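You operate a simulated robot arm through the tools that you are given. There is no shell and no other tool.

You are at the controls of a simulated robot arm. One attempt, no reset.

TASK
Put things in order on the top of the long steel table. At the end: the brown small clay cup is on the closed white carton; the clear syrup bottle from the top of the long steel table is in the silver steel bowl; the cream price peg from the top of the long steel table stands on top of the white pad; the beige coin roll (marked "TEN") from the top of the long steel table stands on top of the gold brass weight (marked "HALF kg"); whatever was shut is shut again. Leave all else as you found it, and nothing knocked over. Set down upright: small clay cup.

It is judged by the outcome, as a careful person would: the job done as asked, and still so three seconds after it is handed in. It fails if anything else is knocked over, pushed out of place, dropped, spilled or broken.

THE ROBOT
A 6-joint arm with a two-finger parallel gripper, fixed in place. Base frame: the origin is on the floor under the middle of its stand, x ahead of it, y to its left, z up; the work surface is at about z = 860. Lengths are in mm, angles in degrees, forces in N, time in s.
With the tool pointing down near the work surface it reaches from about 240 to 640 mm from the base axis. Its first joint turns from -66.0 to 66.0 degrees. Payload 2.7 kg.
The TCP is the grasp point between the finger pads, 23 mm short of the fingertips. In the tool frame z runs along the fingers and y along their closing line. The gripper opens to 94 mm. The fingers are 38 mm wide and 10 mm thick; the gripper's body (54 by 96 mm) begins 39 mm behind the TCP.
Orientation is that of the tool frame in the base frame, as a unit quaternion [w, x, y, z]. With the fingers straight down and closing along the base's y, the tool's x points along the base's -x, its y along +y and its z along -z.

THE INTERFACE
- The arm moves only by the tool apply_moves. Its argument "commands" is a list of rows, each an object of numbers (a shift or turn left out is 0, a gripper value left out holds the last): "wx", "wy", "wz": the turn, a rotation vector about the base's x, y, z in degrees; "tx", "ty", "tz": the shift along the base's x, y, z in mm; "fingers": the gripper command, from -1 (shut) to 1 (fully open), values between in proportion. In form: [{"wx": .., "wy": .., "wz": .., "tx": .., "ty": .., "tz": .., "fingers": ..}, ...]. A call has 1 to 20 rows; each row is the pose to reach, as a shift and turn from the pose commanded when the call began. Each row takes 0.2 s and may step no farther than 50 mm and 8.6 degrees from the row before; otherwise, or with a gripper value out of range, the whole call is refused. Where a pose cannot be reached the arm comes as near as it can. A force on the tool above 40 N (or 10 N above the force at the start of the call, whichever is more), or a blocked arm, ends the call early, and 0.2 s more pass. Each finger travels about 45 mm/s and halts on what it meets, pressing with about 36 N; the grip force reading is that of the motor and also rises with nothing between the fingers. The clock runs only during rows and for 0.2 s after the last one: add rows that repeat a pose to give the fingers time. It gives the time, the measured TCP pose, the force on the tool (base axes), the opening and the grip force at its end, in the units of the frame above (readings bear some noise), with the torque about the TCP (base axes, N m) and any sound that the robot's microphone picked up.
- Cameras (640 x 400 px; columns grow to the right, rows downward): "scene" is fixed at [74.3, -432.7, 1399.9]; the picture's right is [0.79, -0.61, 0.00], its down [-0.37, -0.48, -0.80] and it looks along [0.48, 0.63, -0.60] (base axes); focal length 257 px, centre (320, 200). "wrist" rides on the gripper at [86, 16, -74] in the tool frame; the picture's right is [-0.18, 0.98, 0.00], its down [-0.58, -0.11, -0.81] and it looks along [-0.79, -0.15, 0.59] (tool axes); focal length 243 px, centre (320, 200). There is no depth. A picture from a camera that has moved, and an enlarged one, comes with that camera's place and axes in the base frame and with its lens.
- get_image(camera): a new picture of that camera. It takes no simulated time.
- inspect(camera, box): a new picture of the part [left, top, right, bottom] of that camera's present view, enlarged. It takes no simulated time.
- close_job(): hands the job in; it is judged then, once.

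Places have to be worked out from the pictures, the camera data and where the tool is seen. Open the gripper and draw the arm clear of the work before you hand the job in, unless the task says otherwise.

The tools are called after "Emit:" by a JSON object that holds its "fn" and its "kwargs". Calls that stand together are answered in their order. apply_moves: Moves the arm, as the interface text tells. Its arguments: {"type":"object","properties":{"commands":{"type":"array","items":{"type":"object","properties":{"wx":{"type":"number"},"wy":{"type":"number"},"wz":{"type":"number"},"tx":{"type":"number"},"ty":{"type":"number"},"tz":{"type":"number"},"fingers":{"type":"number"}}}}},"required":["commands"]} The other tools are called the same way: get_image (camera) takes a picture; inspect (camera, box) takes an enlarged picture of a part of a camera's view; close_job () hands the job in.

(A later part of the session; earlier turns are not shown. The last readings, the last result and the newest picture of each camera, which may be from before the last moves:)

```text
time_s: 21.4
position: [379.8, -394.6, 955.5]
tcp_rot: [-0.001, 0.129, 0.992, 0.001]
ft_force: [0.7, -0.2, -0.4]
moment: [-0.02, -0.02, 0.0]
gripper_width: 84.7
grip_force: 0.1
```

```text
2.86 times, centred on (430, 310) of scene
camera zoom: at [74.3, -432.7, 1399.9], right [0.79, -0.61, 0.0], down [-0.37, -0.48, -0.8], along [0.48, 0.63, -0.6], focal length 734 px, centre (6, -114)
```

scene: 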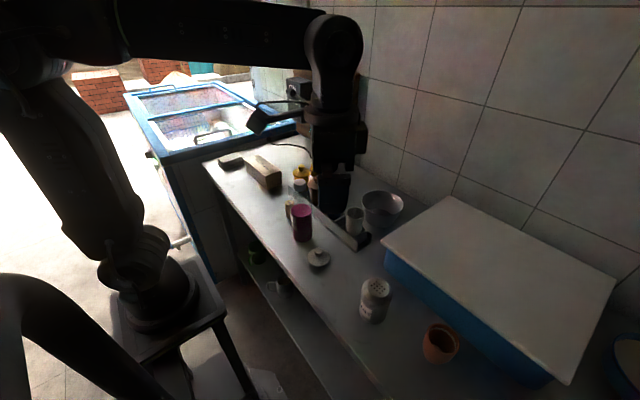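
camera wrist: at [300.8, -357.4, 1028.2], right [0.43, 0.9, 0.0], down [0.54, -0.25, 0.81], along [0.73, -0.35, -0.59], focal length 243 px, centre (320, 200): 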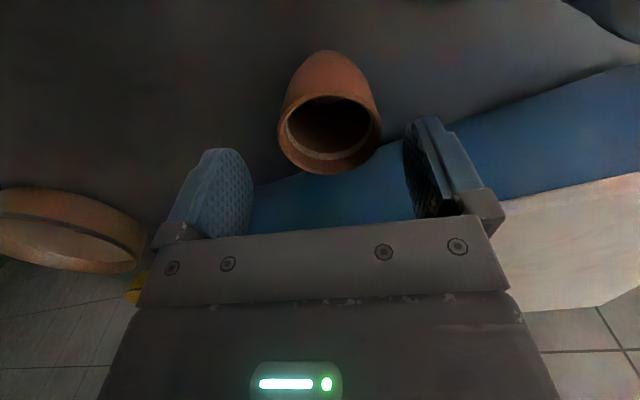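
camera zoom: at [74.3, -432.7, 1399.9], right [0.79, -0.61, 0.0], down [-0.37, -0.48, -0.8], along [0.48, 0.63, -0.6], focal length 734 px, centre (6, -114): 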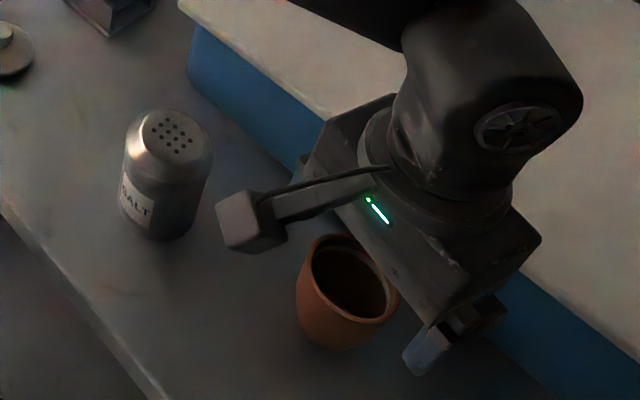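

The cup stands upright, centred near (381, -392). I'll go deeper this time (TCP z≈891) and close again.

Emit:
{"fn": "apply_moves", "kwargs": {"commands": [{"tx": 1.5, "ty": 2.5, "tz": -20, "fingers": 1}, {"tx": 1.5, "ty": 2.5, "tz": -45, "fingers": 1}, {"tx": 1.5, "ty": 2.5, "tz": -64, "fingers": 1}, {"tx": 1.5, "ty": 2.5, "tz": -64, "fingers": 1}]}}

Emit:
{"fn": "apply_moves", "kwargs": {"commands": [{"fingers": 0.4}, {"fingers": 0.2}, {"fingers": 0.0}, {"fingers": -0.3}, {"fingers": -0.5}, {"fingers": -0.5}, {"fingers": -0.5}]}}

Emit:
{"fn": "inspect", "kwargs": {"camera": "wrist", "box": [190, 60, 450, 260]}}

```text
time_s: 22.4
position: [381.7, -391.9, 891.0]
tcp_rot: [0.0, 0.129, 0.992, 0.0]
ft_force: [0.1, -0.6, -0.4]
moment: [-0.01, -0.03, 0.0]
gripper_width: 93.8
grip_force: 0.0
```

```text
time_s: 24.0
position: [381.5, -392.1, 891.3]
tcp_rot: [-0.001, 0.128, 0.992, 0.0]
ft_force: [1.0, -0.7, 1.1]
moment: [0.0, 0.0, 0.01]
gripper_width: 53.3
grip_force: 35.9
```

```text
2.00 times, centred on (320, 160) of wrist
camera zoom: at [302.1, -355.3, 964.4], right [0.43, 0.9, 0.0], down [0.54, -0.25, 0.81], along [0.73, -0.35, -0.59], focal length 485 px, centre (320, 280)
```

zoom: 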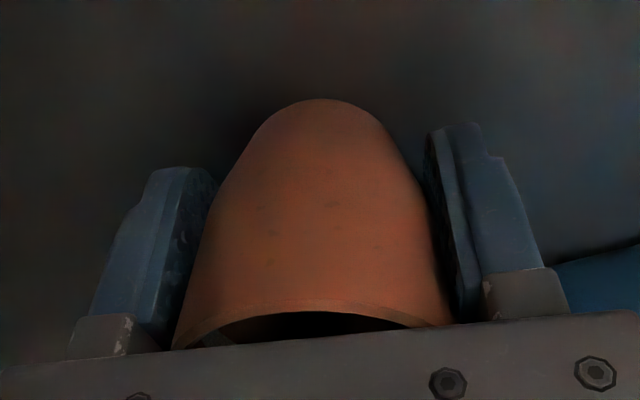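

Closed at 53.3 mm with the cup deep in the fingers. I lift only 8 mm, slowly, and check for slip.

Emit:
{"fn": "apply_moves", "kwargs": {"commands": [{"tz": 1.5}, {"tz": 3}, {"tz": 5}, {"tz": 8}, {"tz": 8}]}}

Emit:
{"fn": "inspect", "kwargs": {"camera": "wrist", "box": [190, 60, 450, 260]}}

```text
time_s: 25.2
position: [381.9, -391.3, 897.6]
tcp_rot: [-0.001, 0.128, 0.992, 0.001]
ft_force: [-0.7, -0.1, -1.0]
moment: [-0.03, 0.0, -0.03]
gripper_width: 53.0
grip_force: 36.1
```

```text
2.00 times, centred on (320, 160) of wrist
camera zoom: at [302.7, -354.6, 972.0], right [0.43, 0.9, 0.0], down [0.54, -0.25, 0.81], along [0.73, -0.35, -0.59], focal length 485 px, centre (320, 280)
```

zoom: 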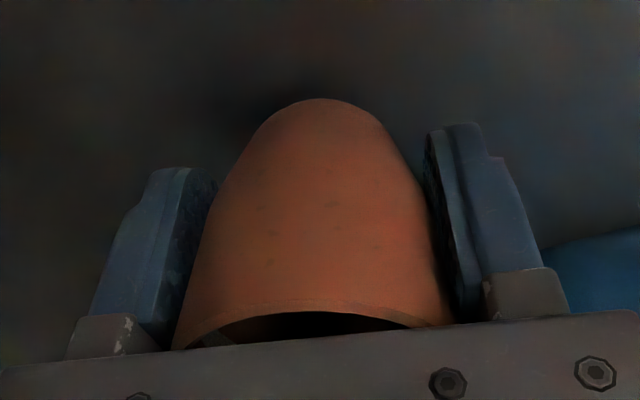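

No slip this time: the cup sits identically in the view. I continue lifting gently, then check again.

Emit:
{"fn": "apply_moves", "kwargs": {"commands": [{"tz": 6}, {"tz": 14}, {"tz": 24}, {"tz": 34}, {"tz": 42}, {"tz": 48}, {"tz": 50}]}}

Emit:
{"fn": "get_image", "kwargs": {"camera": "wrist"}}

```text
time_s: 26.8
position: [380.5, -391.4, 949.9]
tcp_rot: [0.0, 0.129, 0.992, 0.0]
ft_force: [0.3, 0.1, -0.8]
moment: [0.02, -0.02, 0.03]
gripper_width: 53.1
grip_force: 36.4
```

```text
taken
camera wrist: at [302.3, -354.7, 1022.7], right [0.43, 0.9, 0.0], down [0.54, -0.25, 0.81], along [0.73, -0.35, -0.59], focal length 243 px, centre (320, 200)
```

wrist: 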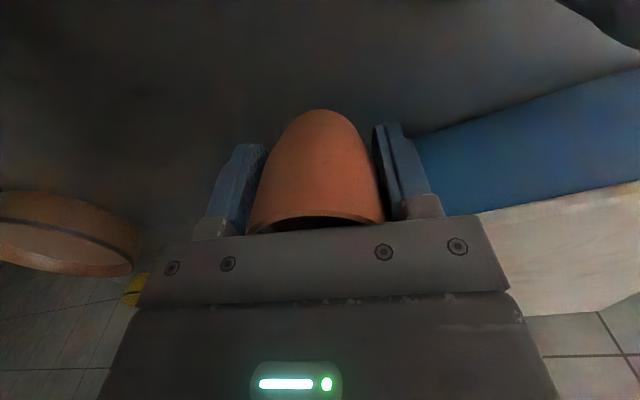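

Held well. I lift slowly to about z=1130 before the lateral carry.

Emit:
{"fn": "apply_moves", "kwargs": {"commands": [{"tz": 6}, {"tz": 16}, {"tz": 32}, {"tz": 52}, {"tz": 74}, {"tz": 96}, {"tz": 118}, {"tz": 138}, {"tz": 156}, {"tz": 170}, {"tz": 178}, {"tz": 182}, {"tz": 183}]}}

Emit:
{"fn": "get_image", "kwargs": {"camera": "wrist"}}

```text
time_s: 29.6
position: [381.4, -391.6, 1132.0]
tcp_rot: [-0.001, 0.128, 0.992, 0.0]
ft_force: [-0.1, 0.8, -1.3]
moment: [0.0, 0.01, 0.0]
gripper_width: 53.1
grip_force: 36.6
```

```text
taken
camera wrist: at [302.5, -354.8, 1205.1], right [0.43, 0.9, 0.0], down [0.54, -0.25, 0.81], along [0.73, -0.35, -0.59], focal length 243 px, centre (320, 200)
```

wrist: 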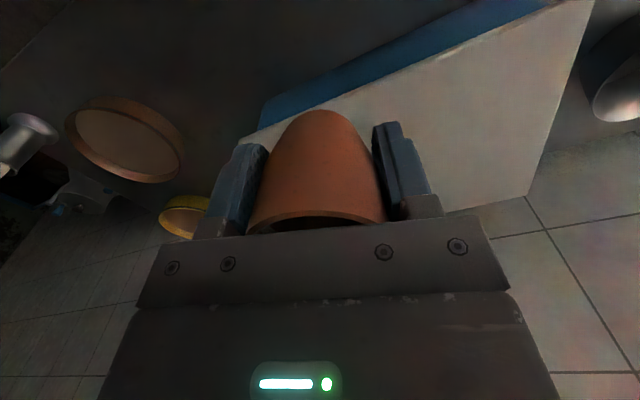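

Stable. I carry it laterally at a gentle pace toward the middle, turning the yaw a little as I go.

Emit:
{"fn": "apply_moves", "kwargs": {"commands": [{"ty": 4, "wz": 0.5}, {"ty": 12, "wz": 1}, {"ty": 24, "wz": 2}, {"ty": 40, "wz": 3}, {"ty": 60, "wz": 4.5}, {"ty": 82, "wz": 6}, {"ty": 105, "wz": 7.5}, {"ty": 130, "wz": 9}, {"ty": 155, "wz": 10.5}, {"ty": 180, "wz": 12}, {"ty": 205, "wz": 13.5}, {"ty": 230, "wz": 15}, {"ty": 255, "wz": 16.5}, {"ty": 280, "wz": 18}, {"ty": 305, "wz": 19.5}, {"ty": 328, "wz": 21}, {"ty": 350, "wz": 22.5}, {"ty": 368, "wz": 23.5}, {"ty": 382, "wz": 24.5}, {"ty": 392, "wz": 25}]}}

Emit:
{"fn": "apply_moves", "kwargs": {"commands": [{"ty": 6, "tx": 0, "wz": 0.5}, {"ty": 16, "tx": 1, "wz": 1.5}, {"ty": 30, "tx": 2, "wz": 3}, {"ty": 50, "tx": 4, "wz": 5}, {"ty": 72, "tx": 6, "wz": 7}, {"ty": 96, "tx": 9, "wz": 9}, {"ty": 120, "tx": 12, "wz": 11}, {"ty": 144, "tx": 15, "wz": 13}, {"ty": 168, "tx": 18, "wz": 15}, {"ty": 192, "tx": 21, "wz": 17}, {"ty": 216, "tx": 24, "wz": 19}, {"ty": 240, "tx": 27, "wz": 21}, {"ty": 264, "tx": 30, "wz": 23}, {"ty": 288, "tx": 33, "wz": 25}, {"ty": 310, "tx": 36, "wz": 27}, {"ty": 332, "tx": 38, "wz": 28}, {"ty": 352, "tx": 40, "wz": 29}, {"ty": 368, "tx": 41, "wz": 30}, {"ty": 380, "tx": 42, "wz": 30}, {"ty": 388, "tx": 42, "wz": 30}]}}

Emit:
{"fn": "get_image", "kwargs": {"camera": "wrist"}}

Emit:
{"fn": "get_image", "kwargs": {"camera": "scene"}}

```text
time_s: 33.8
position: [382.5, 1.1, 1132.0]
tcp_rot: [0.0, -0.089, 0.996, 0.0]
ft_force: [-1.1, -0.5, -0.5]
moment: [-0.02, 0.02, -0.02]
gripper_width: 52.9
grip_force: 36.5
```

```text
time_s: 38.0
position: [424.4, 389.1, 1131.7]
tcp_rot: [-0.001, -0.344, 0.939, 0.0]
ft_force: [-0.4, 0.1, 0.2]
moment: [-0.02, -0.01, 0.0]
gripper_width: 52.9
grip_force: 36.0
```

```text
taken
camera wrist: at [347.2, 344.3, 1204.8], right [-0.49, 0.87, 0.0], down [0.52, 0.29, 0.8], along [0.7, 0.4, -0.59], focal length 243 px, centre (320, 200)
```

wrist: 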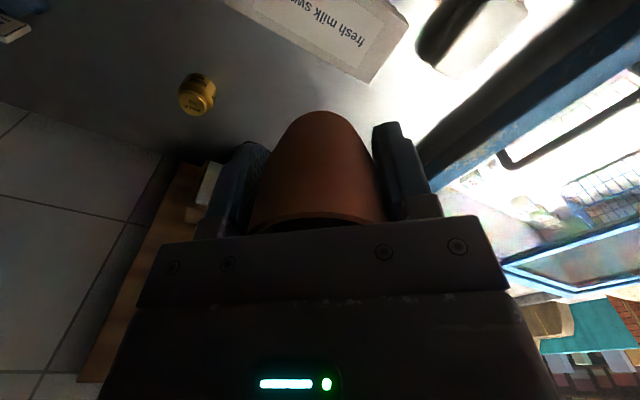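

```text
taken
```

scene: 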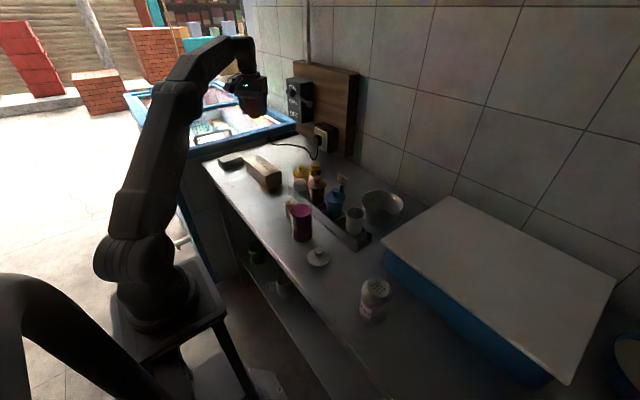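

The cup is above the carton. I use this view to refine the carton and weight positions.

Emit:
{"fn": "inspect", "kwargs": {"camera": "wrist", "box": [160, 50, 240, 130]}}

Emit:
{"fn": "inspect", "kwargs": {"camera": "wrist", "box": [220, 0, 560, 120]}}

Emit:
{"fn": "inspect", "kwargs": {"camera": "scene", "box": [200, 130, 300, 200]}}

```text
5.00 times, centred on (200, 90) of wrist
camera zoom: at [347.2, 344.3, 1204.8], right [-0.49, 0.87, 0.0], down [0.52, 0.29, 0.8], along [0.7, 0.4, -0.59], focal length 1213 px, centre (920, 750)
```

zoom: 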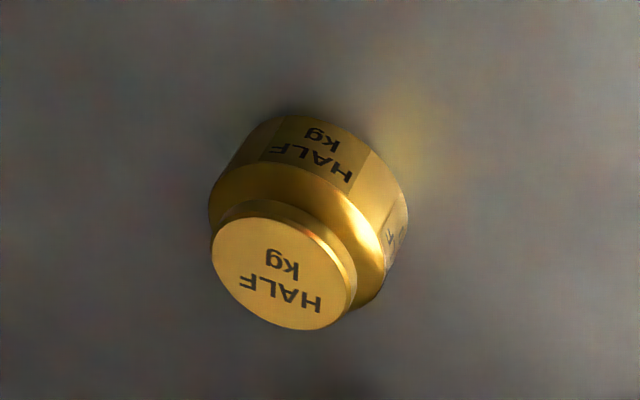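

```text
1.88 times, centred on (390, 60) of wrist
camera zoom: at [347.2, 344.3, 1204.8], right [-0.49, 0.87, 0.0], down [0.52, 0.29, 0.8], along [0.7, 0.4, -0.59], focal length 457 px, centre (188, 464)
```

zoom: 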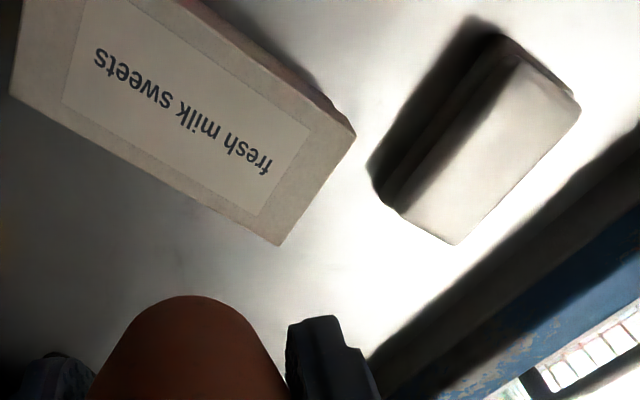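

```text
5.71 times, centred on (250, 165) of scene
camera zoom: at [74.3, -432.7, 1399.9], right [0.79, -0.61, 0.0], down [-0.37, -0.48, -0.8], along [0.48, 0.63, -0.6], focal length 1468 px, centre (720, 400)
```

zoom: 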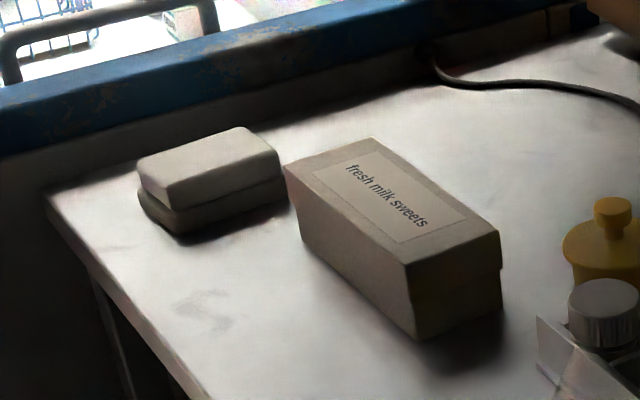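

The carton spans about x 386–456, y 304–473 with its top near 914–919; the weight's top disc (about 38 mm wide) is near (600, 286, 899). I lower the cup over the carton centre to just above contact.

Emit:
{"fn": "apply_moves", "kwargs": {"commands": [{"tx": -1, "tz": -6}, {"tx": -2, "tz": -18}, {"tx": -3, "tz": -34}, {"tx": -3, "tz": -54}, {"tx": -3, "tz": -76}, {"tx": -3, "tz": -98}, {"tx": -3, "tz": -118}, {"tx": -3, "tz": -136}, {"tx": -3, "tz": -150}, {"tx": -3, "tz": -160}, {"tx": -3, "tz": -167}, {"tx": -3, "tz": -170}]}}

Emit:
{"fn": "inspect", "kwargs": {"camera": "scene", "box": [220, 130, 300, 200]}}

Emit:
{"fn": "get_image", "kwargs": {"camera": "wrist"}}

```text
time_s: 40.6
position: [420.7, 387.8, 961.2]
tcp_rot: [0.0, -0.344, 0.939, -0.001]
ft_force: [0.2, 0.3, -1.8]
moment: [0.02, 0.0, 0.02]
gripper_width: 53.1
grip_force: 35.9
```

```text
5.71 times, centred on (260, 165) of scene
camera zoom: at [74.3, -432.7, 1399.9], right [0.79, -0.61, 0.0], down [-0.37, -0.48, -0.8], along [0.48, 0.63, -0.6], focal length 1468 px, centre (663, 400)
```

zoom: 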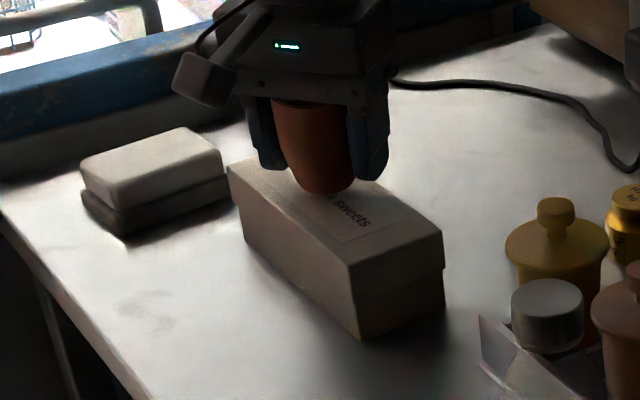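

```text
taken
camera wrist: at [344.9, 343.7, 1034.6], right [-0.49, 0.87, 0.0], down [0.52, 0.29, 0.81], along [0.7, 0.4, -0.59], focal length 243 px, centre (320, 200)
```

wrist: 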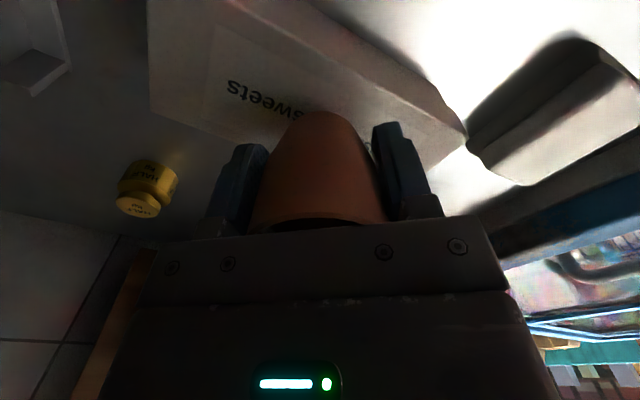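

The cup hovers right over the carton. I lower in small steps and read the force.

Emit:
{"fn": "apply_moves", "kwargs": {"commands": [{"tz": -3}, {"tz": -6}, {"tz": -8}, {"tz": -9}]}}

Emit:
{"fn": "inspect", "kwargs": {"camera": "scene", "box": [235, 145, 285, 190]}}

```text
time_s: 41.6
position: [421.2, 387.7, 953.4]
tcp_rot: [-0.001, -0.344, 0.939, 0.0]
ft_force: [0.6, -1.3, -0.5]
moment: [0.01, -0.02, -0.01]
gripper_width: 53.1
grip_force: 35.7
```

```text
8.89 times, centred on (260, 168) of scene
camera zoom: at [74.3, -432.7, 1399.9], right [0.79, -0.61, 0.0], down [-0.37, -0.48, -0.8], along [0.48, 0.63, -0.6], focal length 2284 px, centre (853, 489)
```

zoom: 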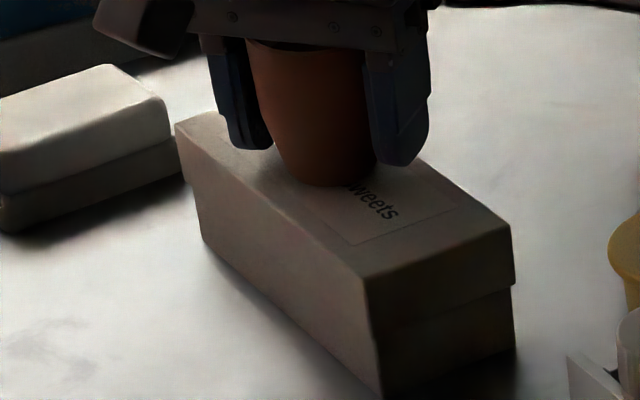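

Emit:
{"fn": "apply_moves", "kwargs": {"commands": [{"tz": -2}, {"tz": -3.5}, {"tz": -3.5}]}}

```text
time_s: 42.4
position: [420.4, 389.0, 951.3]
tcp_rot: [0.001, -0.344, 0.939, 0.0]
ft_force: [-4.2, -3.7, 16.7]
moment: [-0.4, 0.12, 0.0]
gripper_width: 53.3
grip_force: 35.7
```

Contact at TCP z≈951 (16.7 N). I unload slightly, then open the fingers slowly.

Emit:
{"fn": "apply_moves", "kwargs": {"commands": [{"tz": 0.8}, {"tz": 1.2}, {"tz": 1.2}]}}

```text
time_s: 43.2
position: [420.4, 388.4, 951.9]
tcp_rot: [0.0, -0.343, 0.939, 0.0]
ft_force: [2.3, 2.6, 13.3]
moment: [-0.2, -0.15, 0.02]
gripper_width: 52.9
grip_force: 35.8
```

Emit:
{"fn": "apply_moves", "kwargs": {"commands": [{"tz": 0.8}, {"tz": 1.0}, {"tz": 1.0}]}}

```text
time_s: 44.0
position: [419.4, 389.6, 952.3]
tcp_rot: [-0.002, -0.345, 0.939, 0.0]
ft_force: [2.1, 3.2, 6.5]
moment: [-0.03, -0.16, 0.04]
gripper_width: 53.3
grip_force: 35.2
```

Nearly unloaded. Now I open the fingers in steps.

Emit:
{"fn": "apply_moves", "kwargs": {"commands": [{"fingers": 0.15}, {"fingers": 0.2}, {"fingers": 0.3}, {"fingers": 0.45}, {"fingers": 0.6}, {"fingers": 0.8}, {"fingers": 1.0}, {"fingers": 1.0}]}}

Emit:
{"fn": "get_image", "kwargs": {"camera": "wrist"}}

Emit:
{"fn": "inspect", "kwargs": {"camera": "scene", "box": [235, 145, 285, 190]}}

```text
time_s: 45.8
position: [420.0, 387.9, 951.8]
tcp_rot: [0.0, -0.343, 0.939, -0.001]
ft_force: [0.5, 0.2, 0.6]
moment: [0.0, 0.01, 0.02]
gripper_width: 94.0
grip_force: 0.1
```

```text
taken
camera wrist: at [344.3, 343.9, 1024.9], right [-0.49, 0.87, 0.0], down [0.52, 0.29, 0.81], along [0.7, 0.4, -0.59], focal length 243 px, centre (320, 200)
```

wrist: 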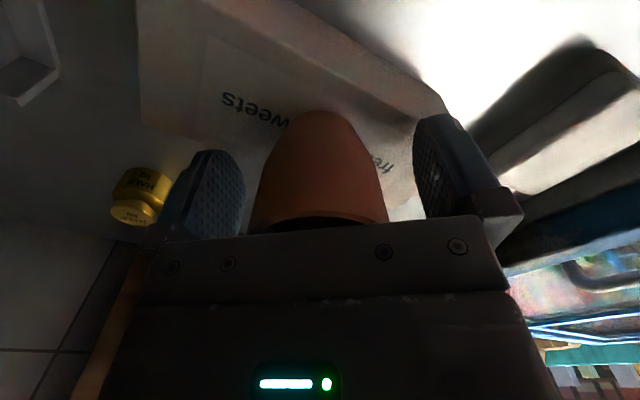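

```text
8.89 times, centred on (260, 168) of scene
camera zoom: at [74.3, -432.7, 1399.9], right [0.79, -0.61, 0.0], down [-0.37, -0.48, -0.8], along [0.48, 0.63, -0.6], focal length 2284 px, centre (853, 489)
```

zoom: 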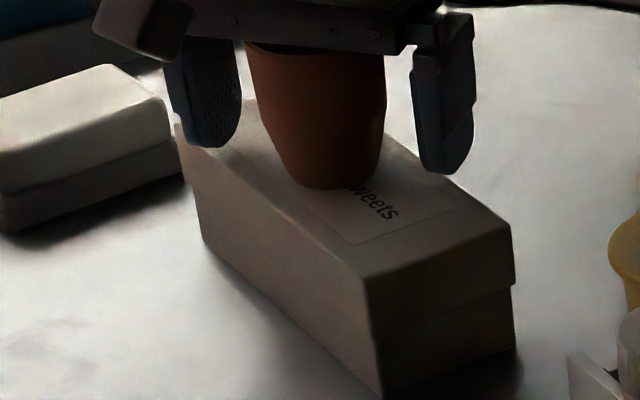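

Released; the cup stands on the carton. I raise straight up and check.

Emit:
{"fn": "apply_moves", "kwargs": {"commands": [{"tz": 10}, {"tz": 30}, {"tz": 60}, {"tz": 100}, {"tz": 140}, {"tz": 180}]}}

Emit:
{"fn": "get_image", "kwargs": {"camera": "wrist"}}

Emit:
{"fn": "inspect", "kwargs": {"camera": "scene", "box": [220, 130, 300, 200]}}

```text
time_s: 47.2
position: [419.8, 387.7, 1132.4]
tcp_rot: [-0.002, -0.343, 0.939, 0.0]
ft_force: [-0.3, -0.8, -0.4]
moment: [0.02, 0.0, -0.01]
gripper_width: 94.0
grip_force: 0.1
```

```text
taken
camera wrist: at [344.6, 343.4, 1205.8], right [-0.49, 0.87, 0.0], down [0.52, 0.29, 0.8], along [0.7, 0.4, -0.59], focal length 243 px, centre (320, 200)
```

wrist: 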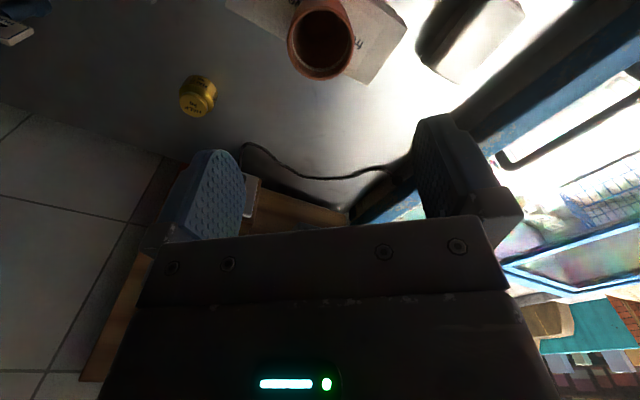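

```text
5.71 times, centred on (260, 165) of scene
camera zoom: at [74.3, -432.7, 1399.9], right [0.79, -0.61, 0.0], down [-0.37, -0.48, -0.8], along [0.48, 0.63, -0.6], focal length 1468 px, centre (663, 400)
```

zoom: 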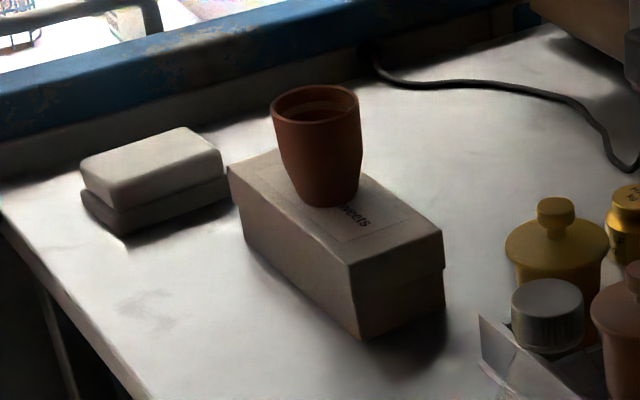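

The cup is stable on the carton. Next I test how far the arm reaches toward the pad (centre about (363, 565)), staying high at first.

Emit:
{"fn": "apply_moves", "kwargs": {"commands": [{"tx": -11, "ty": 35, "wz": 3.5}, {"tx": -23, "ty": 70, "wz": 7}, {"tx": -34, "ty": 105, "wz": 10.5}, {"tx": -46, "ty": 140, "wz": 14}, {"tx": -57, "ty": 177, "wz": 17}]}}

Emit:
{"fn": "get_image", "kwargs": {"camera": "wrist"}}

Emit:
{"fn": "get_image", "kwargs": {"camera": "scene"}}

```text
time_s: 48.4
position: [346.2, 489.9, 1111.5]
tcp_rot: [-0.001, -0.462, 0.887, -0.001]
ft_force: [-0.1, 0.6, 0.1]
moment: [0.01, 0.02, -0.02]
gripper_width: 94.0
grip_force: 0.0
out of reach, approached as far as the arm can: row 2, 3, 4, 5
```

```text
taken
camera wrist: at [284.2, 427.0, 1184.5], right [-0.7, 0.71, 0.0], down [0.42, 0.41, 0.81], along [0.58, 0.56, -0.59], focal length 243 px, centre (320, 200)
```

wrist: 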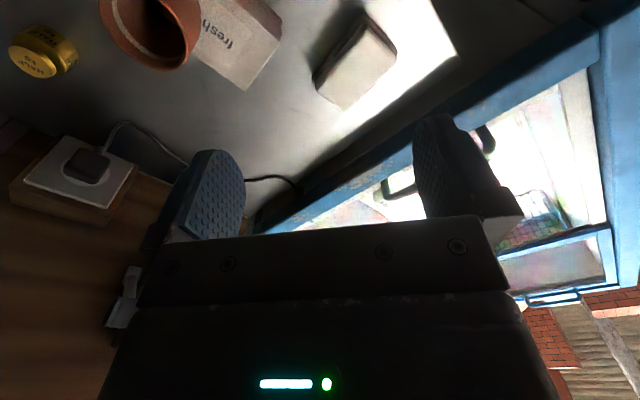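

```text
taken
```

scene: 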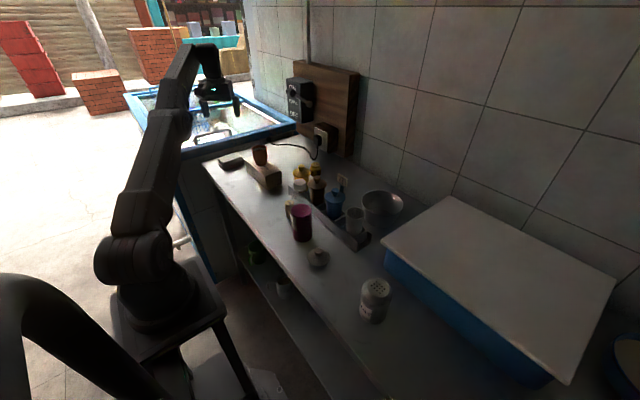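

With the tool vertical the arm tops out around r≈600 at this height, so reaching the pad and the weight needs a lower pose and an outward tilt about the closing axis. I test a 20° outward tilt over the pad, well above it.

Emit:
{"fn": "apply_moves", "kwargs": {"commands": [{"tx": 0, "ty": 0, "tz": -20, "wx": 4.15, "wy": -2.8}, {"tx": 2, "ty": 10, "tz": -45, "wx": 8.3, "wy": -5.6}, {"tx": 5, "ty": 25, "tz": -70, "wx": 12.45, "wy": -8.4}, {"tx": 9, "ty": 45, "tz": -90, "wx": 16.6, "wy": -11.2}, {"tx": 13, "ty": 60, "tz": -105, "wx": 16.6, "wy": -11.2}, {"tx": 17, "ty": 75, "tz": -111, "wx": 16.6, "wy": -11.2}]}}

Emit:
{"fn": "get_image", "kwargs": {"camera": "wrist"}}

Emit:
{"fn": "inspect", "kwargs": {"camera": "scene", "box": [180, 80, 300, 200]}}

```text
time_s: 49.8
position: [362.3, 565.7, 1000.7]
tcp_rot: [0.154, -0.472, 0.864, 0.08]
ft_force: [0.9, 0.4, 0.1]
moment: [-0.05, 0.01, 0.01]
gripper_width: 93.9
grip_force: 0.1
```

```text
taken
camera wrist: at [291.1, 484.3, 1039.7], right [-0.73, 0.68, 0.06], down [0.23, 0.17, 0.96], along [0.64, 0.71, -0.28], focal length 243 px, centre (320, 200)
```

wrist: 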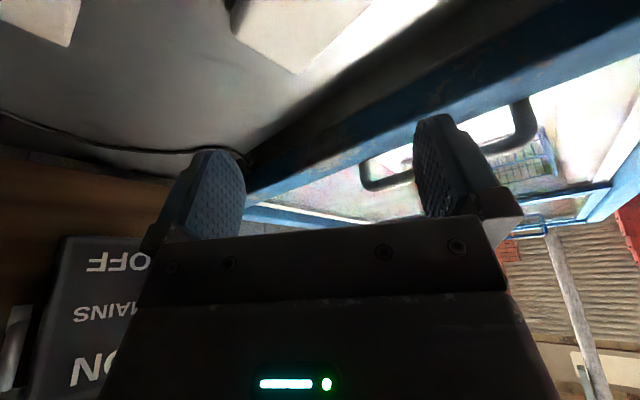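

```text
3.33 times, centred on (240, 140) of scene
camera zoom: at [74.3, -432.7, 1399.9], right [0.79, -0.61, 0.0], down [-0.37, -0.48, -0.8], along [0.48, 0.63, -0.6], focal length 856 px, centre (587, 400)
```

zoom: 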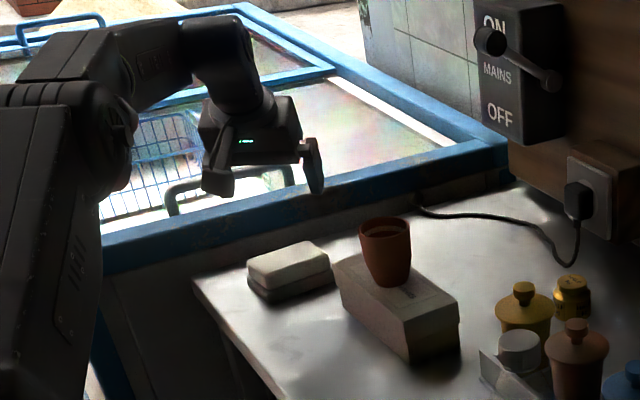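

A 20° tilt reaches the pad (r=671). I back off along the same line, remove the tilt and take a close look at the pad from above.

Emit:
{"fn": "apply_moves", "kwargs": {"commands": [{"tx": -15, "ty": -25, "tz": 20, "wx": -5.5, "wy": 3.7}, {"tx": -35, "ty": -55, "tz": 40, "wx": -11, "wy": 7.4}, {"tx": -55, "ty": -85, "tz": 55, "wx": -16.6, "wy": 11.2}, {"tx": -75, "ty": -115, "tz": 60, "wx": -16.6, "wy": 11.2}, {"tx": -85, "ty": -130, "tz": 60, "wx": -16.6, "wy": 11.2}]}}

Emit:
{"fn": "get_image", "kwargs": {"camera": "wrist"}}

Emit:
{"fn": "inspect", "kwargs": {"camera": "wrist", "box": [260, 0, 440, 140]}}

```text
time_s: 51.0
position: [277.6, 436.0, 1061.4]
tcp_rot: [-0.001, -0.479, 0.878, 0.0]
ft_force: [-0.6, -0.2, -0.2]
moment: [0.01, 0.01, 0.01]
gripper_width: 94.1
grip_force: 0.2
```

```text
taken
camera wrist: at [217.4, 370.4, 1134.4], right [-0.73, 0.69, 0.0], down [0.41, 0.43, 0.8], along [0.55, 0.58, -0.59], focal length 243 px, centre (320, 200)
```

wrist: 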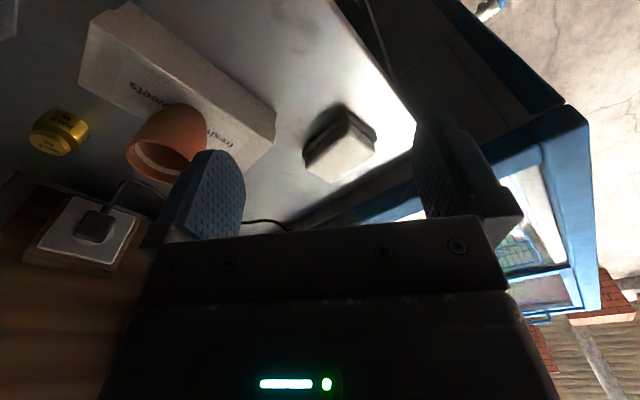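

```text
2.86 times, centred on (350, 70) of wrist
camera zoom: at [217.4, 370.4, 1134.4], right [-0.73, 0.69, 0.0], down [0.41, 0.43, 0.8], along [0.55, 0.58, -0.59], focal length 693 px, centre (234, 571)
```

zoom: 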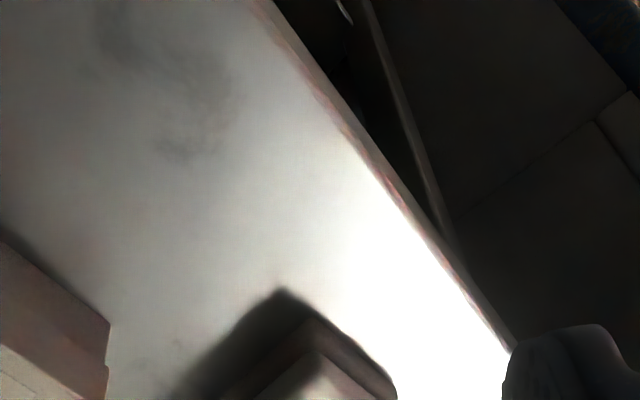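

Emit:
{"fn": "inspect", "kwargs": {"camera": "wrist", "box": [290, 90, 390, 200]}}

Emit:
{"fn": "inspect", "kwargs": {"camera": "wrist", "box": [20, 80, 120, 180]}}

```text
3.64 times, centred on (340, 145) of wrist
camera zoom: at [217.4, 370.4, 1134.4], right [-0.73, 0.69, 0.0], down [0.41, 0.43, 0.8], along [0.55, 0.58, -0.59], focal length 882 px, centre (247, 400)
```

zoom: 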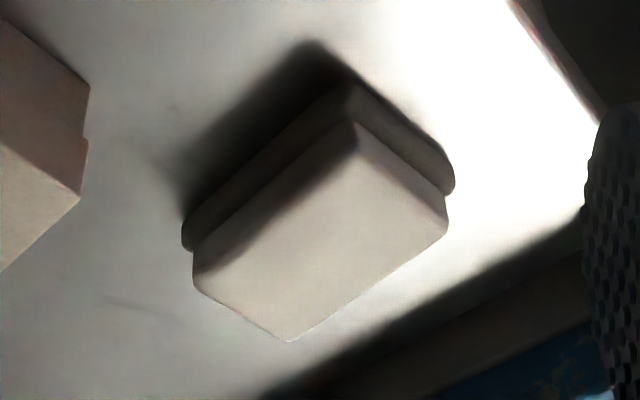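

```text
4.00 times, centred on (70, 130) of wrist
camera zoom: at [217.4, 370.4, 1134.4], right [-0.73, 0.69, 0.0], down [0.41, 0.43, 0.8], along [0.55, 0.58, -0.59], focal length 970 px, centre (1320, 480)
```

zoom: 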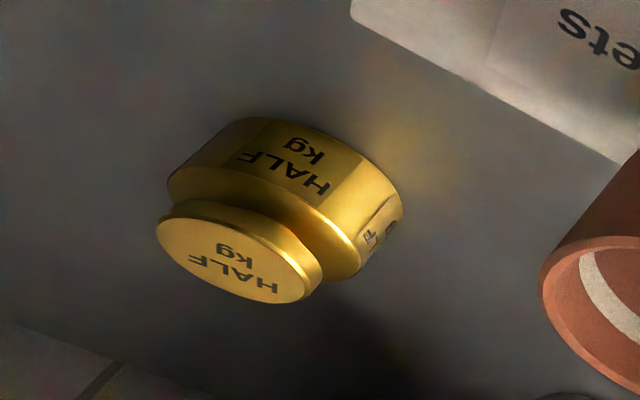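

I need the pad's height more precisely; I zoom on it in the scene camera.

Emit:
{"fn": "inspect", "kwargs": {"camera": "scene", "box": [210, 140, 260, 180]}}

Emit:
{"fn": "inspect", "kwargs": {"camera": "wrist", "box": [295, 95, 385, 190]}}

```text
10.00 times, centred on (235, 160) of scene
camera zoom: at [74.3, -432.7, 1399.9], right [0.79, -0.61, 0.0], down [-0.37, -0.48, -0.8], along [0.48, 0.63, -0.6], focal length 2569 px, centre (1170, 600)
```

zoom: 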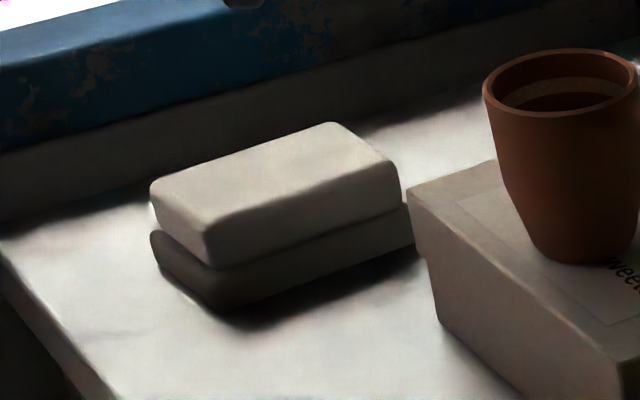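

```text
4.21 times, centred on (340, 142) of wrist
camera zoom: at [217.4, 370.4, 1134.4], right [-0.73, 0.69, 0.0], down [0.41, 0.43, 0.8], along [0.55, 0.58, -0.59], focal length 1022 px, centre (236, 442)
```

zoom: 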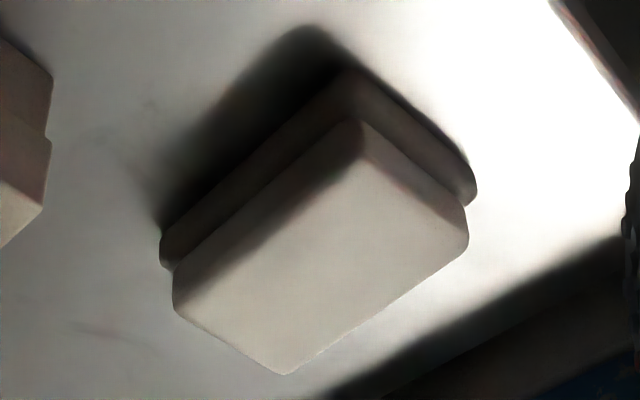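

The pad top is about 85×54 mm centred near (359, 559) at z≈896. For the peg I plan to grip its plate on the faces (closing along x) with the tool yawed -90°, which also keeps the camera bracket clear of the canisters. I move there at a safe height.

Emit:
{"fn": "apply_moves", "kwargs": {"commands": [{"tx": 0, "ty": -5, "tz": 15, "wz": -8}, {"tx": 2, "ty": -15, "tz": 30, "wz": -16}, {"tx": 6, "ty": -30, "tz": 45, "wz": -24}, {"tx": 12, "ty": -50, "tz": 60, "wz": -32}, {"tx": 20, "ty": -70, "tz": 75, "wz": -40}, {"tx": 30, "ty": -90, "tz": 89, "wz": -48}, {"tx": 40, "ty": -110, "tz": 89, "wz": -56}, {"tx": 50, "ty": -130, "tz": 89, "wz": -64}, {"tx": 60, "ty": -150, "tz": 89, "wz": -72}, {"tx": 72, "ty": -170, "tz": 89, "wz": -80}, {"tx": 84, "ty": -190, "tz": 89, "wz": -88}, {"tx": 96, "ty": -210, "tz": 89, "wz": -96}, {"tx": 110, "ty": -230, "tz": 89, "wz": -104}, {"tx": 124, "ty": -250, "tz": 89, "wz": -112}, {"tx": 138, "ty": -268, "tz": 89, "wz": -120}, {"tx": 150, "ty": -282, "tz": 89, "wz": -128}, {"tx": 160, "ty": -294, "tz": 89, "wz": -136}, {"tx": 168, "ty": -302, "tz": 89, "wz": -144}, {"tx": 172, "ty": -306, "tz": 89, "wz": -147.3}]}}

Emit:
{"fn": "get_image", "kwargs": {"camera": "wrist"}}

Emit:
{"fn": "get_image", "kwargs": {"camera": "scene"}}

```text
time_s: 55.0
position: [450.5, 131.1, 1149.3]
tcp_rot: [0.0, 0.709, 0.706, 0.0]
ft_force: [0.5, -0.8, -0.4]
moment: [-0.04, 0.01, -0.01]
gripper_width: 93.8
grip_force: 0.0
```

```text
taken
camera wrist: at [466.7, 215.2, 1223.1], right [0.98, -0.19, 0.0], down [-0.11, -0.58, 0.81], along [-0.15, -0.79, -0.59], focal length 243 px, centre (320, 200)
```

wrist: 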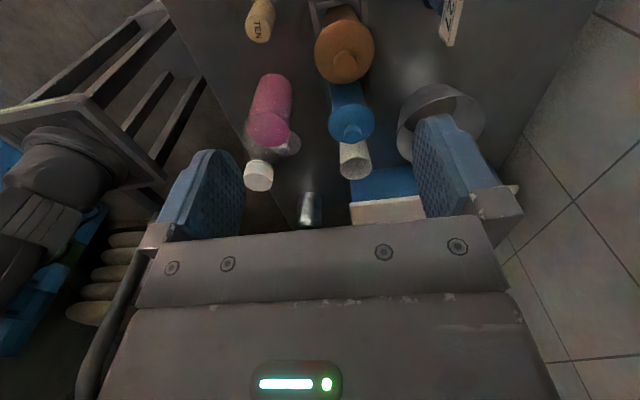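

```text
taken
```

scene: 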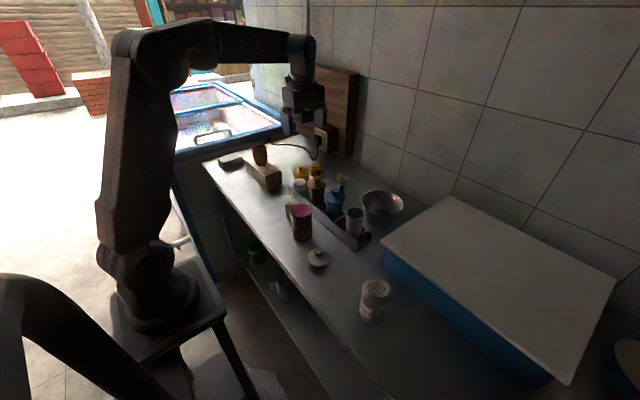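

The tool is at yaw -90° exactly and the view is along -y. I move over beside the peg (staying high), narrowing the fingers to about 45 mm.

Emit:
{"fn": "apply_moves", "kwargs": {"commands": [{"tx": 25, "ty": 6, "tz": -15, "fingers": 0.5}, {"tx": 50, "ty": 12, "tz": -35, "fingers": 0.2}, {"tx": 75, "ty": 18, "tz": -55, "fingers": 0.0}, {"tx": 100, "ty": 24, "tz": -75, "fingers": -0.05}, {"tx": 123.5, "ty": 29, "tz": -89, "fingers": -0.05}, {"tx": 123.5, "ty": 29, "tz": -89, "fingers": -0.05}]}}

Emit:
{"fn": "get_image", "kwargs": {"camera": "wrist"}}

```text
time_s: 56.4
position: [574.2, 159.1, 1060.6]
tcp_rot: [0.0, 0.708, 0.706, 0.001]
ft_force: [0.0, 0.2, 0.2]
moment: [-0.02, 0.03, 0.01]
gripper_width: 44.7
grip_force: 0.0
```

```text
taken
camera wrist: at [590.4, 244.2, 1134.3], right [0.98, -0.19, 0.0], down [-0.11, -0.58, 0.81], along [-0.15, -0.79, -0.59], focal length 243 px, centre (320, 200)
```

wrist: 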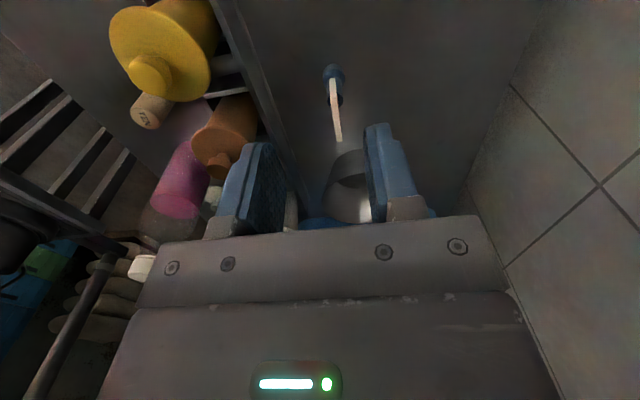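

The plate is seen edge-on here, right between the fingers. I zoom to measure it.

Emit:
{"fn": "inspect", "kwargs": {"camera": "wrist", "box": [295, 50, 385, 150]}}

Emit:
{"fn": "inspect", "kwargs": {"camera": "wrist", "box": [210, 50, 430, 230]}}

```text
4.00 times, centred on (340, 100) of wrist
camera zoom: at [590.4, 244.2, 1134.3], right [0.98, -0.19, 0.0], down [-0.11, -0.58, 0.81], along [-0.15, -0.79, -0.59], focal length 970 px, centre (240, 600)
```

zoom: 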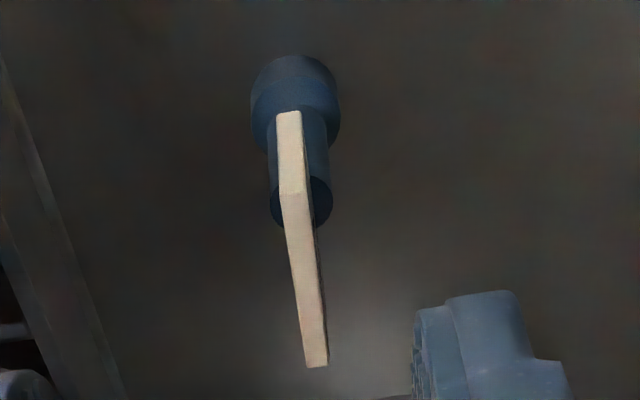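

```text
2.22 times, centred on (320, 140) of wrist
camera zoom: at [590.4, 244.2, 1134.3], right [0.98, -0.19, 0.0], down [-0.11, -0.58, 0.81], along [-0.15, -0.79, -0.59], focal length 539 px, centre (320, 333)
```

zoom: 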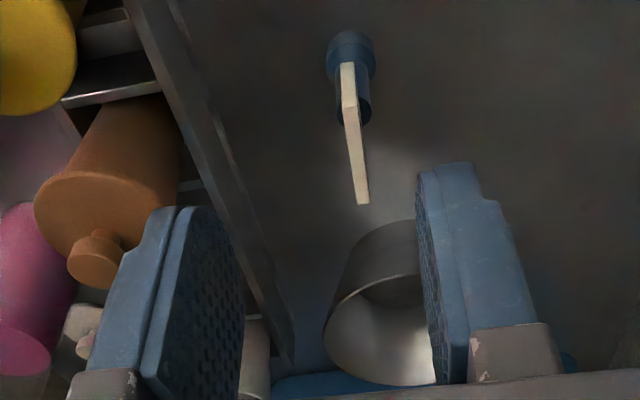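

The plate is centred at about x=579.5, y=105.7, spanning z≈910–944, with the stem top just below. I move over it, tilt 20° sideways about the closing axis, and check before descending.

Emit:
{"fn": "apply_moves", "kwargs": {"commands": [{"tx": 2, "ty": -20, "tz": -20}, {"tx": 5, "ty": -50, "tz": -50}, {"tx": 5, "ty": -50, "tz": -50, "wx": -5}, {"tx": 5, "ty": -50, "tz": -50, "wx": -10}, {"tx": 5, "ty": -50, "tz": -50, "wx": -15}, {"tx": 5, "ty": -50, "tz": -50, "wx": -20}, {"tx": 5, "ty": -50, "tz": -50, "wx": -20}]}}

Emit:
{"fn": "get_image", "kwargs": {"camera": "wrist"}}

Emit:
{"fn": "inspect", "kwargs": {"camera": "scene", "box": [270, 110, 420, 230]}}

```text
time_s: 58.0
position: [578.4, 107.8, 1011.0]
tcp_rot: [0.123, 0.697, 0.695, -0.123]
ft_force: [-0.6, -0.1, 0.2]
moment: [-0.03, 0.03, 0.0]
gripper_width: 44.9
grip_force: 0.1
```

```text
taken
camera wrist: at [594.7, 214.4, 1050.3], right [0.98, -0.17, 0.06], down [-0.11, -0.27, 0.96], along [-0.15, -0.95, -0.29], focal length 243 px, centre (320, 200)
```

wrist: 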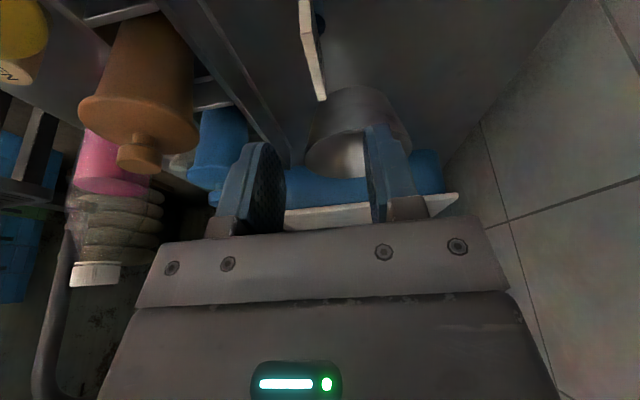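

```text
3.33 times, centred on (345, 170) of scene
camera zoom: at [74.3, -432.7, 1399.9], right [0.79, -0.61, 0.0], down [-0.37, -0.48, -0.8], along [0.48, 0.63, -0.6], focal length 856 px, centre (237, 300)
```

zoom: 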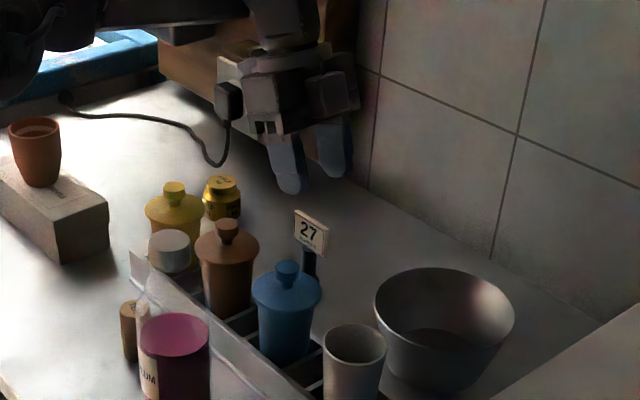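

Tilt reached. I descend to z≈962 and check alignment of the plate between the fingers.

Emit:
{"fn": "apply_moves", "kwargs": {"commands": [{"tx": 0.5, "ty": 1, "tz": -15}, {"tx": 0.5, "ty": 1, "tz": -30}, {"tx": 0.5, "ty": 1, "tz": -42}, {"tx": 0.5, "ty": 1, "tz": -48}, {"tx": 0.5, "ty": 1, "tz": -48}]}}

Emit:
{"fn": "get_image", "kwargs": {"camera": "wrist"}}

Emit:
{"fn": "inspect", "kwargs": {"camera": "scene", "box": [310, 130, 390, 200]}}

```text
time_s: 59.2
position: [579.9, 109.5, 963.3]
tcp_rot: [0.123, 0.697, 0.696, -0.122]
ft_force: [-0.7, -0.1, 0.8]
moment: [0.01, 0.01, 0.03]
gripper_width: 44.6
grip_force: 0.1
```

```text
taken
camera wrist: at [595.7, 215.2, 1002.7], right [0.98, -0.17, 0.06], down [-0.11, -0.27, 0.96], along [-0.15, -0.95, -0.29], focal length 243 px, centre (320, 200)
```

wrist: 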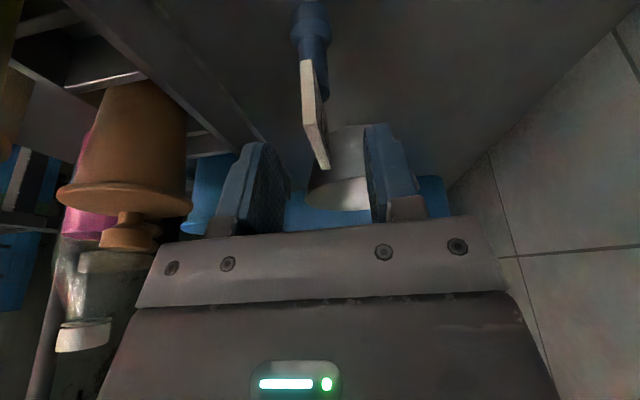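

```text
5.71 times, centred on (350, 165) of scene
camera zoom: at [74.3, -432.7, 1399.9], right [0.79, -0.61, 0.0], down [-0.37, -0.48, -0.8], along [0.48, 0.63, -0.6], focal length 1468 px, centre (149, 400)
```

zoom: 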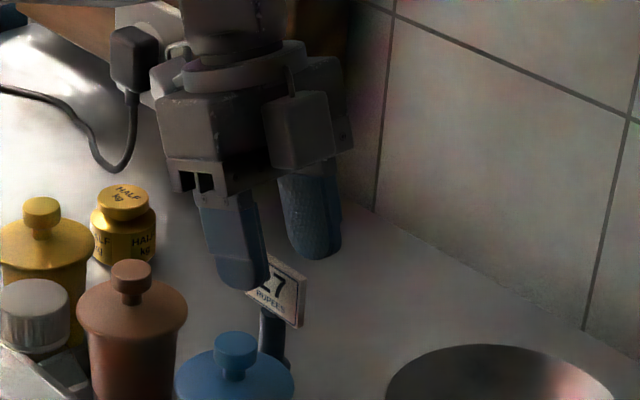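

The plate lines up with the tool axis within about 1 mm. I descend to z≈938 and check.

Emit:
{"fn": "apply_moves", "kwargs": {"commands": [{"tx": -0.5, "tz": -8}, {"tx": -0.5, "tz": -16}, {"tx": -0.5, "tz": -22}, {"tx": -0.5, "tz": -24.5}, {"tx": -0.5, "tz": -24.5}]}}

Emit:
{"fn": "inspect", "kwargs": {"camera": "wrist", "box": [220, 50, 440, 230]}}

Emit:
{"fn": "inspect", "kwargs": {"camera": "scene", "box": [320, 150, 370, 195]}}

```text
time_s: 60.4
position: [578.6, 109.3, 938.8]
tcp_rot: [0.121, 0.697, 0.696, -0.121]
ft_force: [-1.0, -0.6, 1.0]
moment: [0.02, 0.01, 0.03]
gripper_width: 44.5
grip_force: 0.1
```

```text
2.22 times, centred on (330, 140) of wrist
camera zoom: at [595.0, 215.1, 977.7], right [0.98, -0.17, 0.06], down [-0.11, -0.27, 0.96], along [-0.15, -0.95, -0.29], focal length 539 px, centre (298, 333)
```

zoom: 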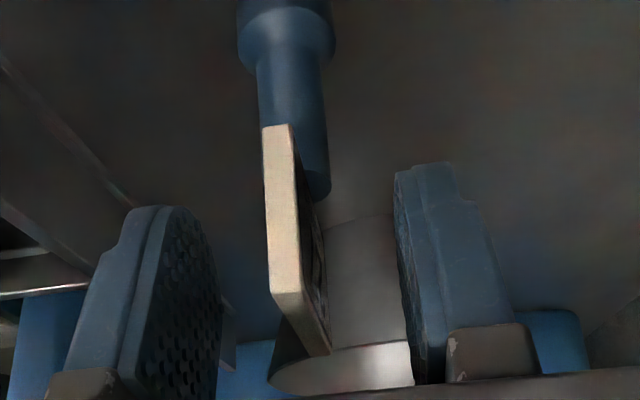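

```text
8.89 times, centred on (345, 172) of scene
camera zoom: at [74.3, -432.7, 1399.9], right [0.79, -0.61, 0.0], down [-0.37, -0.48, -0.8], along [0.48, 0.63, -0.6], focal length 2284 px, centre (98, 444)
```

zoom: 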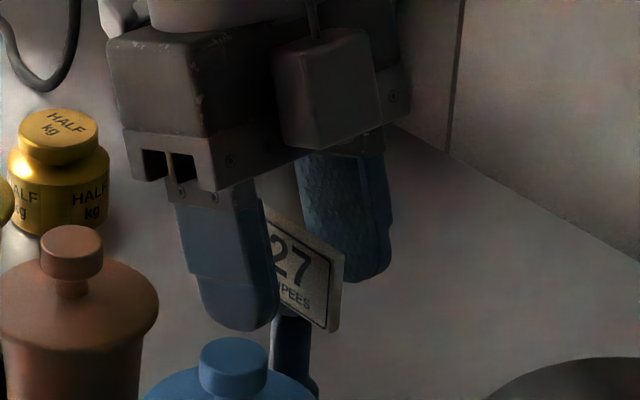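

The plate is centred between the pads and the rounded tips sit above the stem. I close slowly on the plate faces.

Emit:
{"fn": "apply_moves", "kwargs": {"commands": [{"fingers": -0.36}, {"fingers": -0.57}, {"fingers": -0.7}, {"fingers": -0.79}, {"fingers": -0.83}, {"fingers": -0.87}, {"fingers": -0.92}, {"fingers": -0.97}, {"fingers": -0.97}]}}

Emit:
{"fn": "inspect", "kwargs": {"camera": "wrist", "box": [220, 50, 440, 230]}}

Emit:
{"fn": "inspect", "kwargs": {"camera": "scene", "box": [320, 150, 370, 195]}}

```text
time_s: 62.4
position: [578.6, 110.7, 938.2]
tcp_rot: [0.123, 0.696, 0.696, -0.122]
ft_force: [-0.3, 0.1, 0.1]
moment: [-0.01, 0.01, -0.04]
gripper_width: 5.2
grip_force: 35.8
```

```text
2.22 times, centred on (330, 140) of wrist
camera zoom: at [595.0, 215.1, 977.9], right [0.98, -0.17, 0.06], down [-0.11, -0.27, 0.96], along [-0.15, -0.95, -0.29], focal length 539 px, centre (298, 333)
```

zoom: 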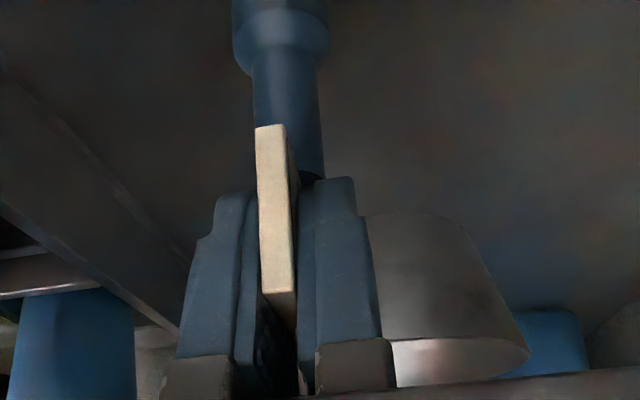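

```text
8.89 times, centred on (345, 172) of scene
camera zoom: at [74.3, -432.7, 1399.9], right [0.79, -0.61, 0.0], down [-0.37, -0.48, -0.8], along [0.48, 0.63, -0.6], focal length 2284 px, centre (98, 444)
```

zoom: 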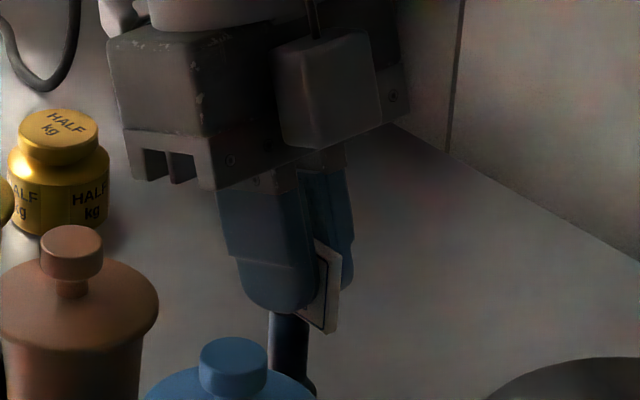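

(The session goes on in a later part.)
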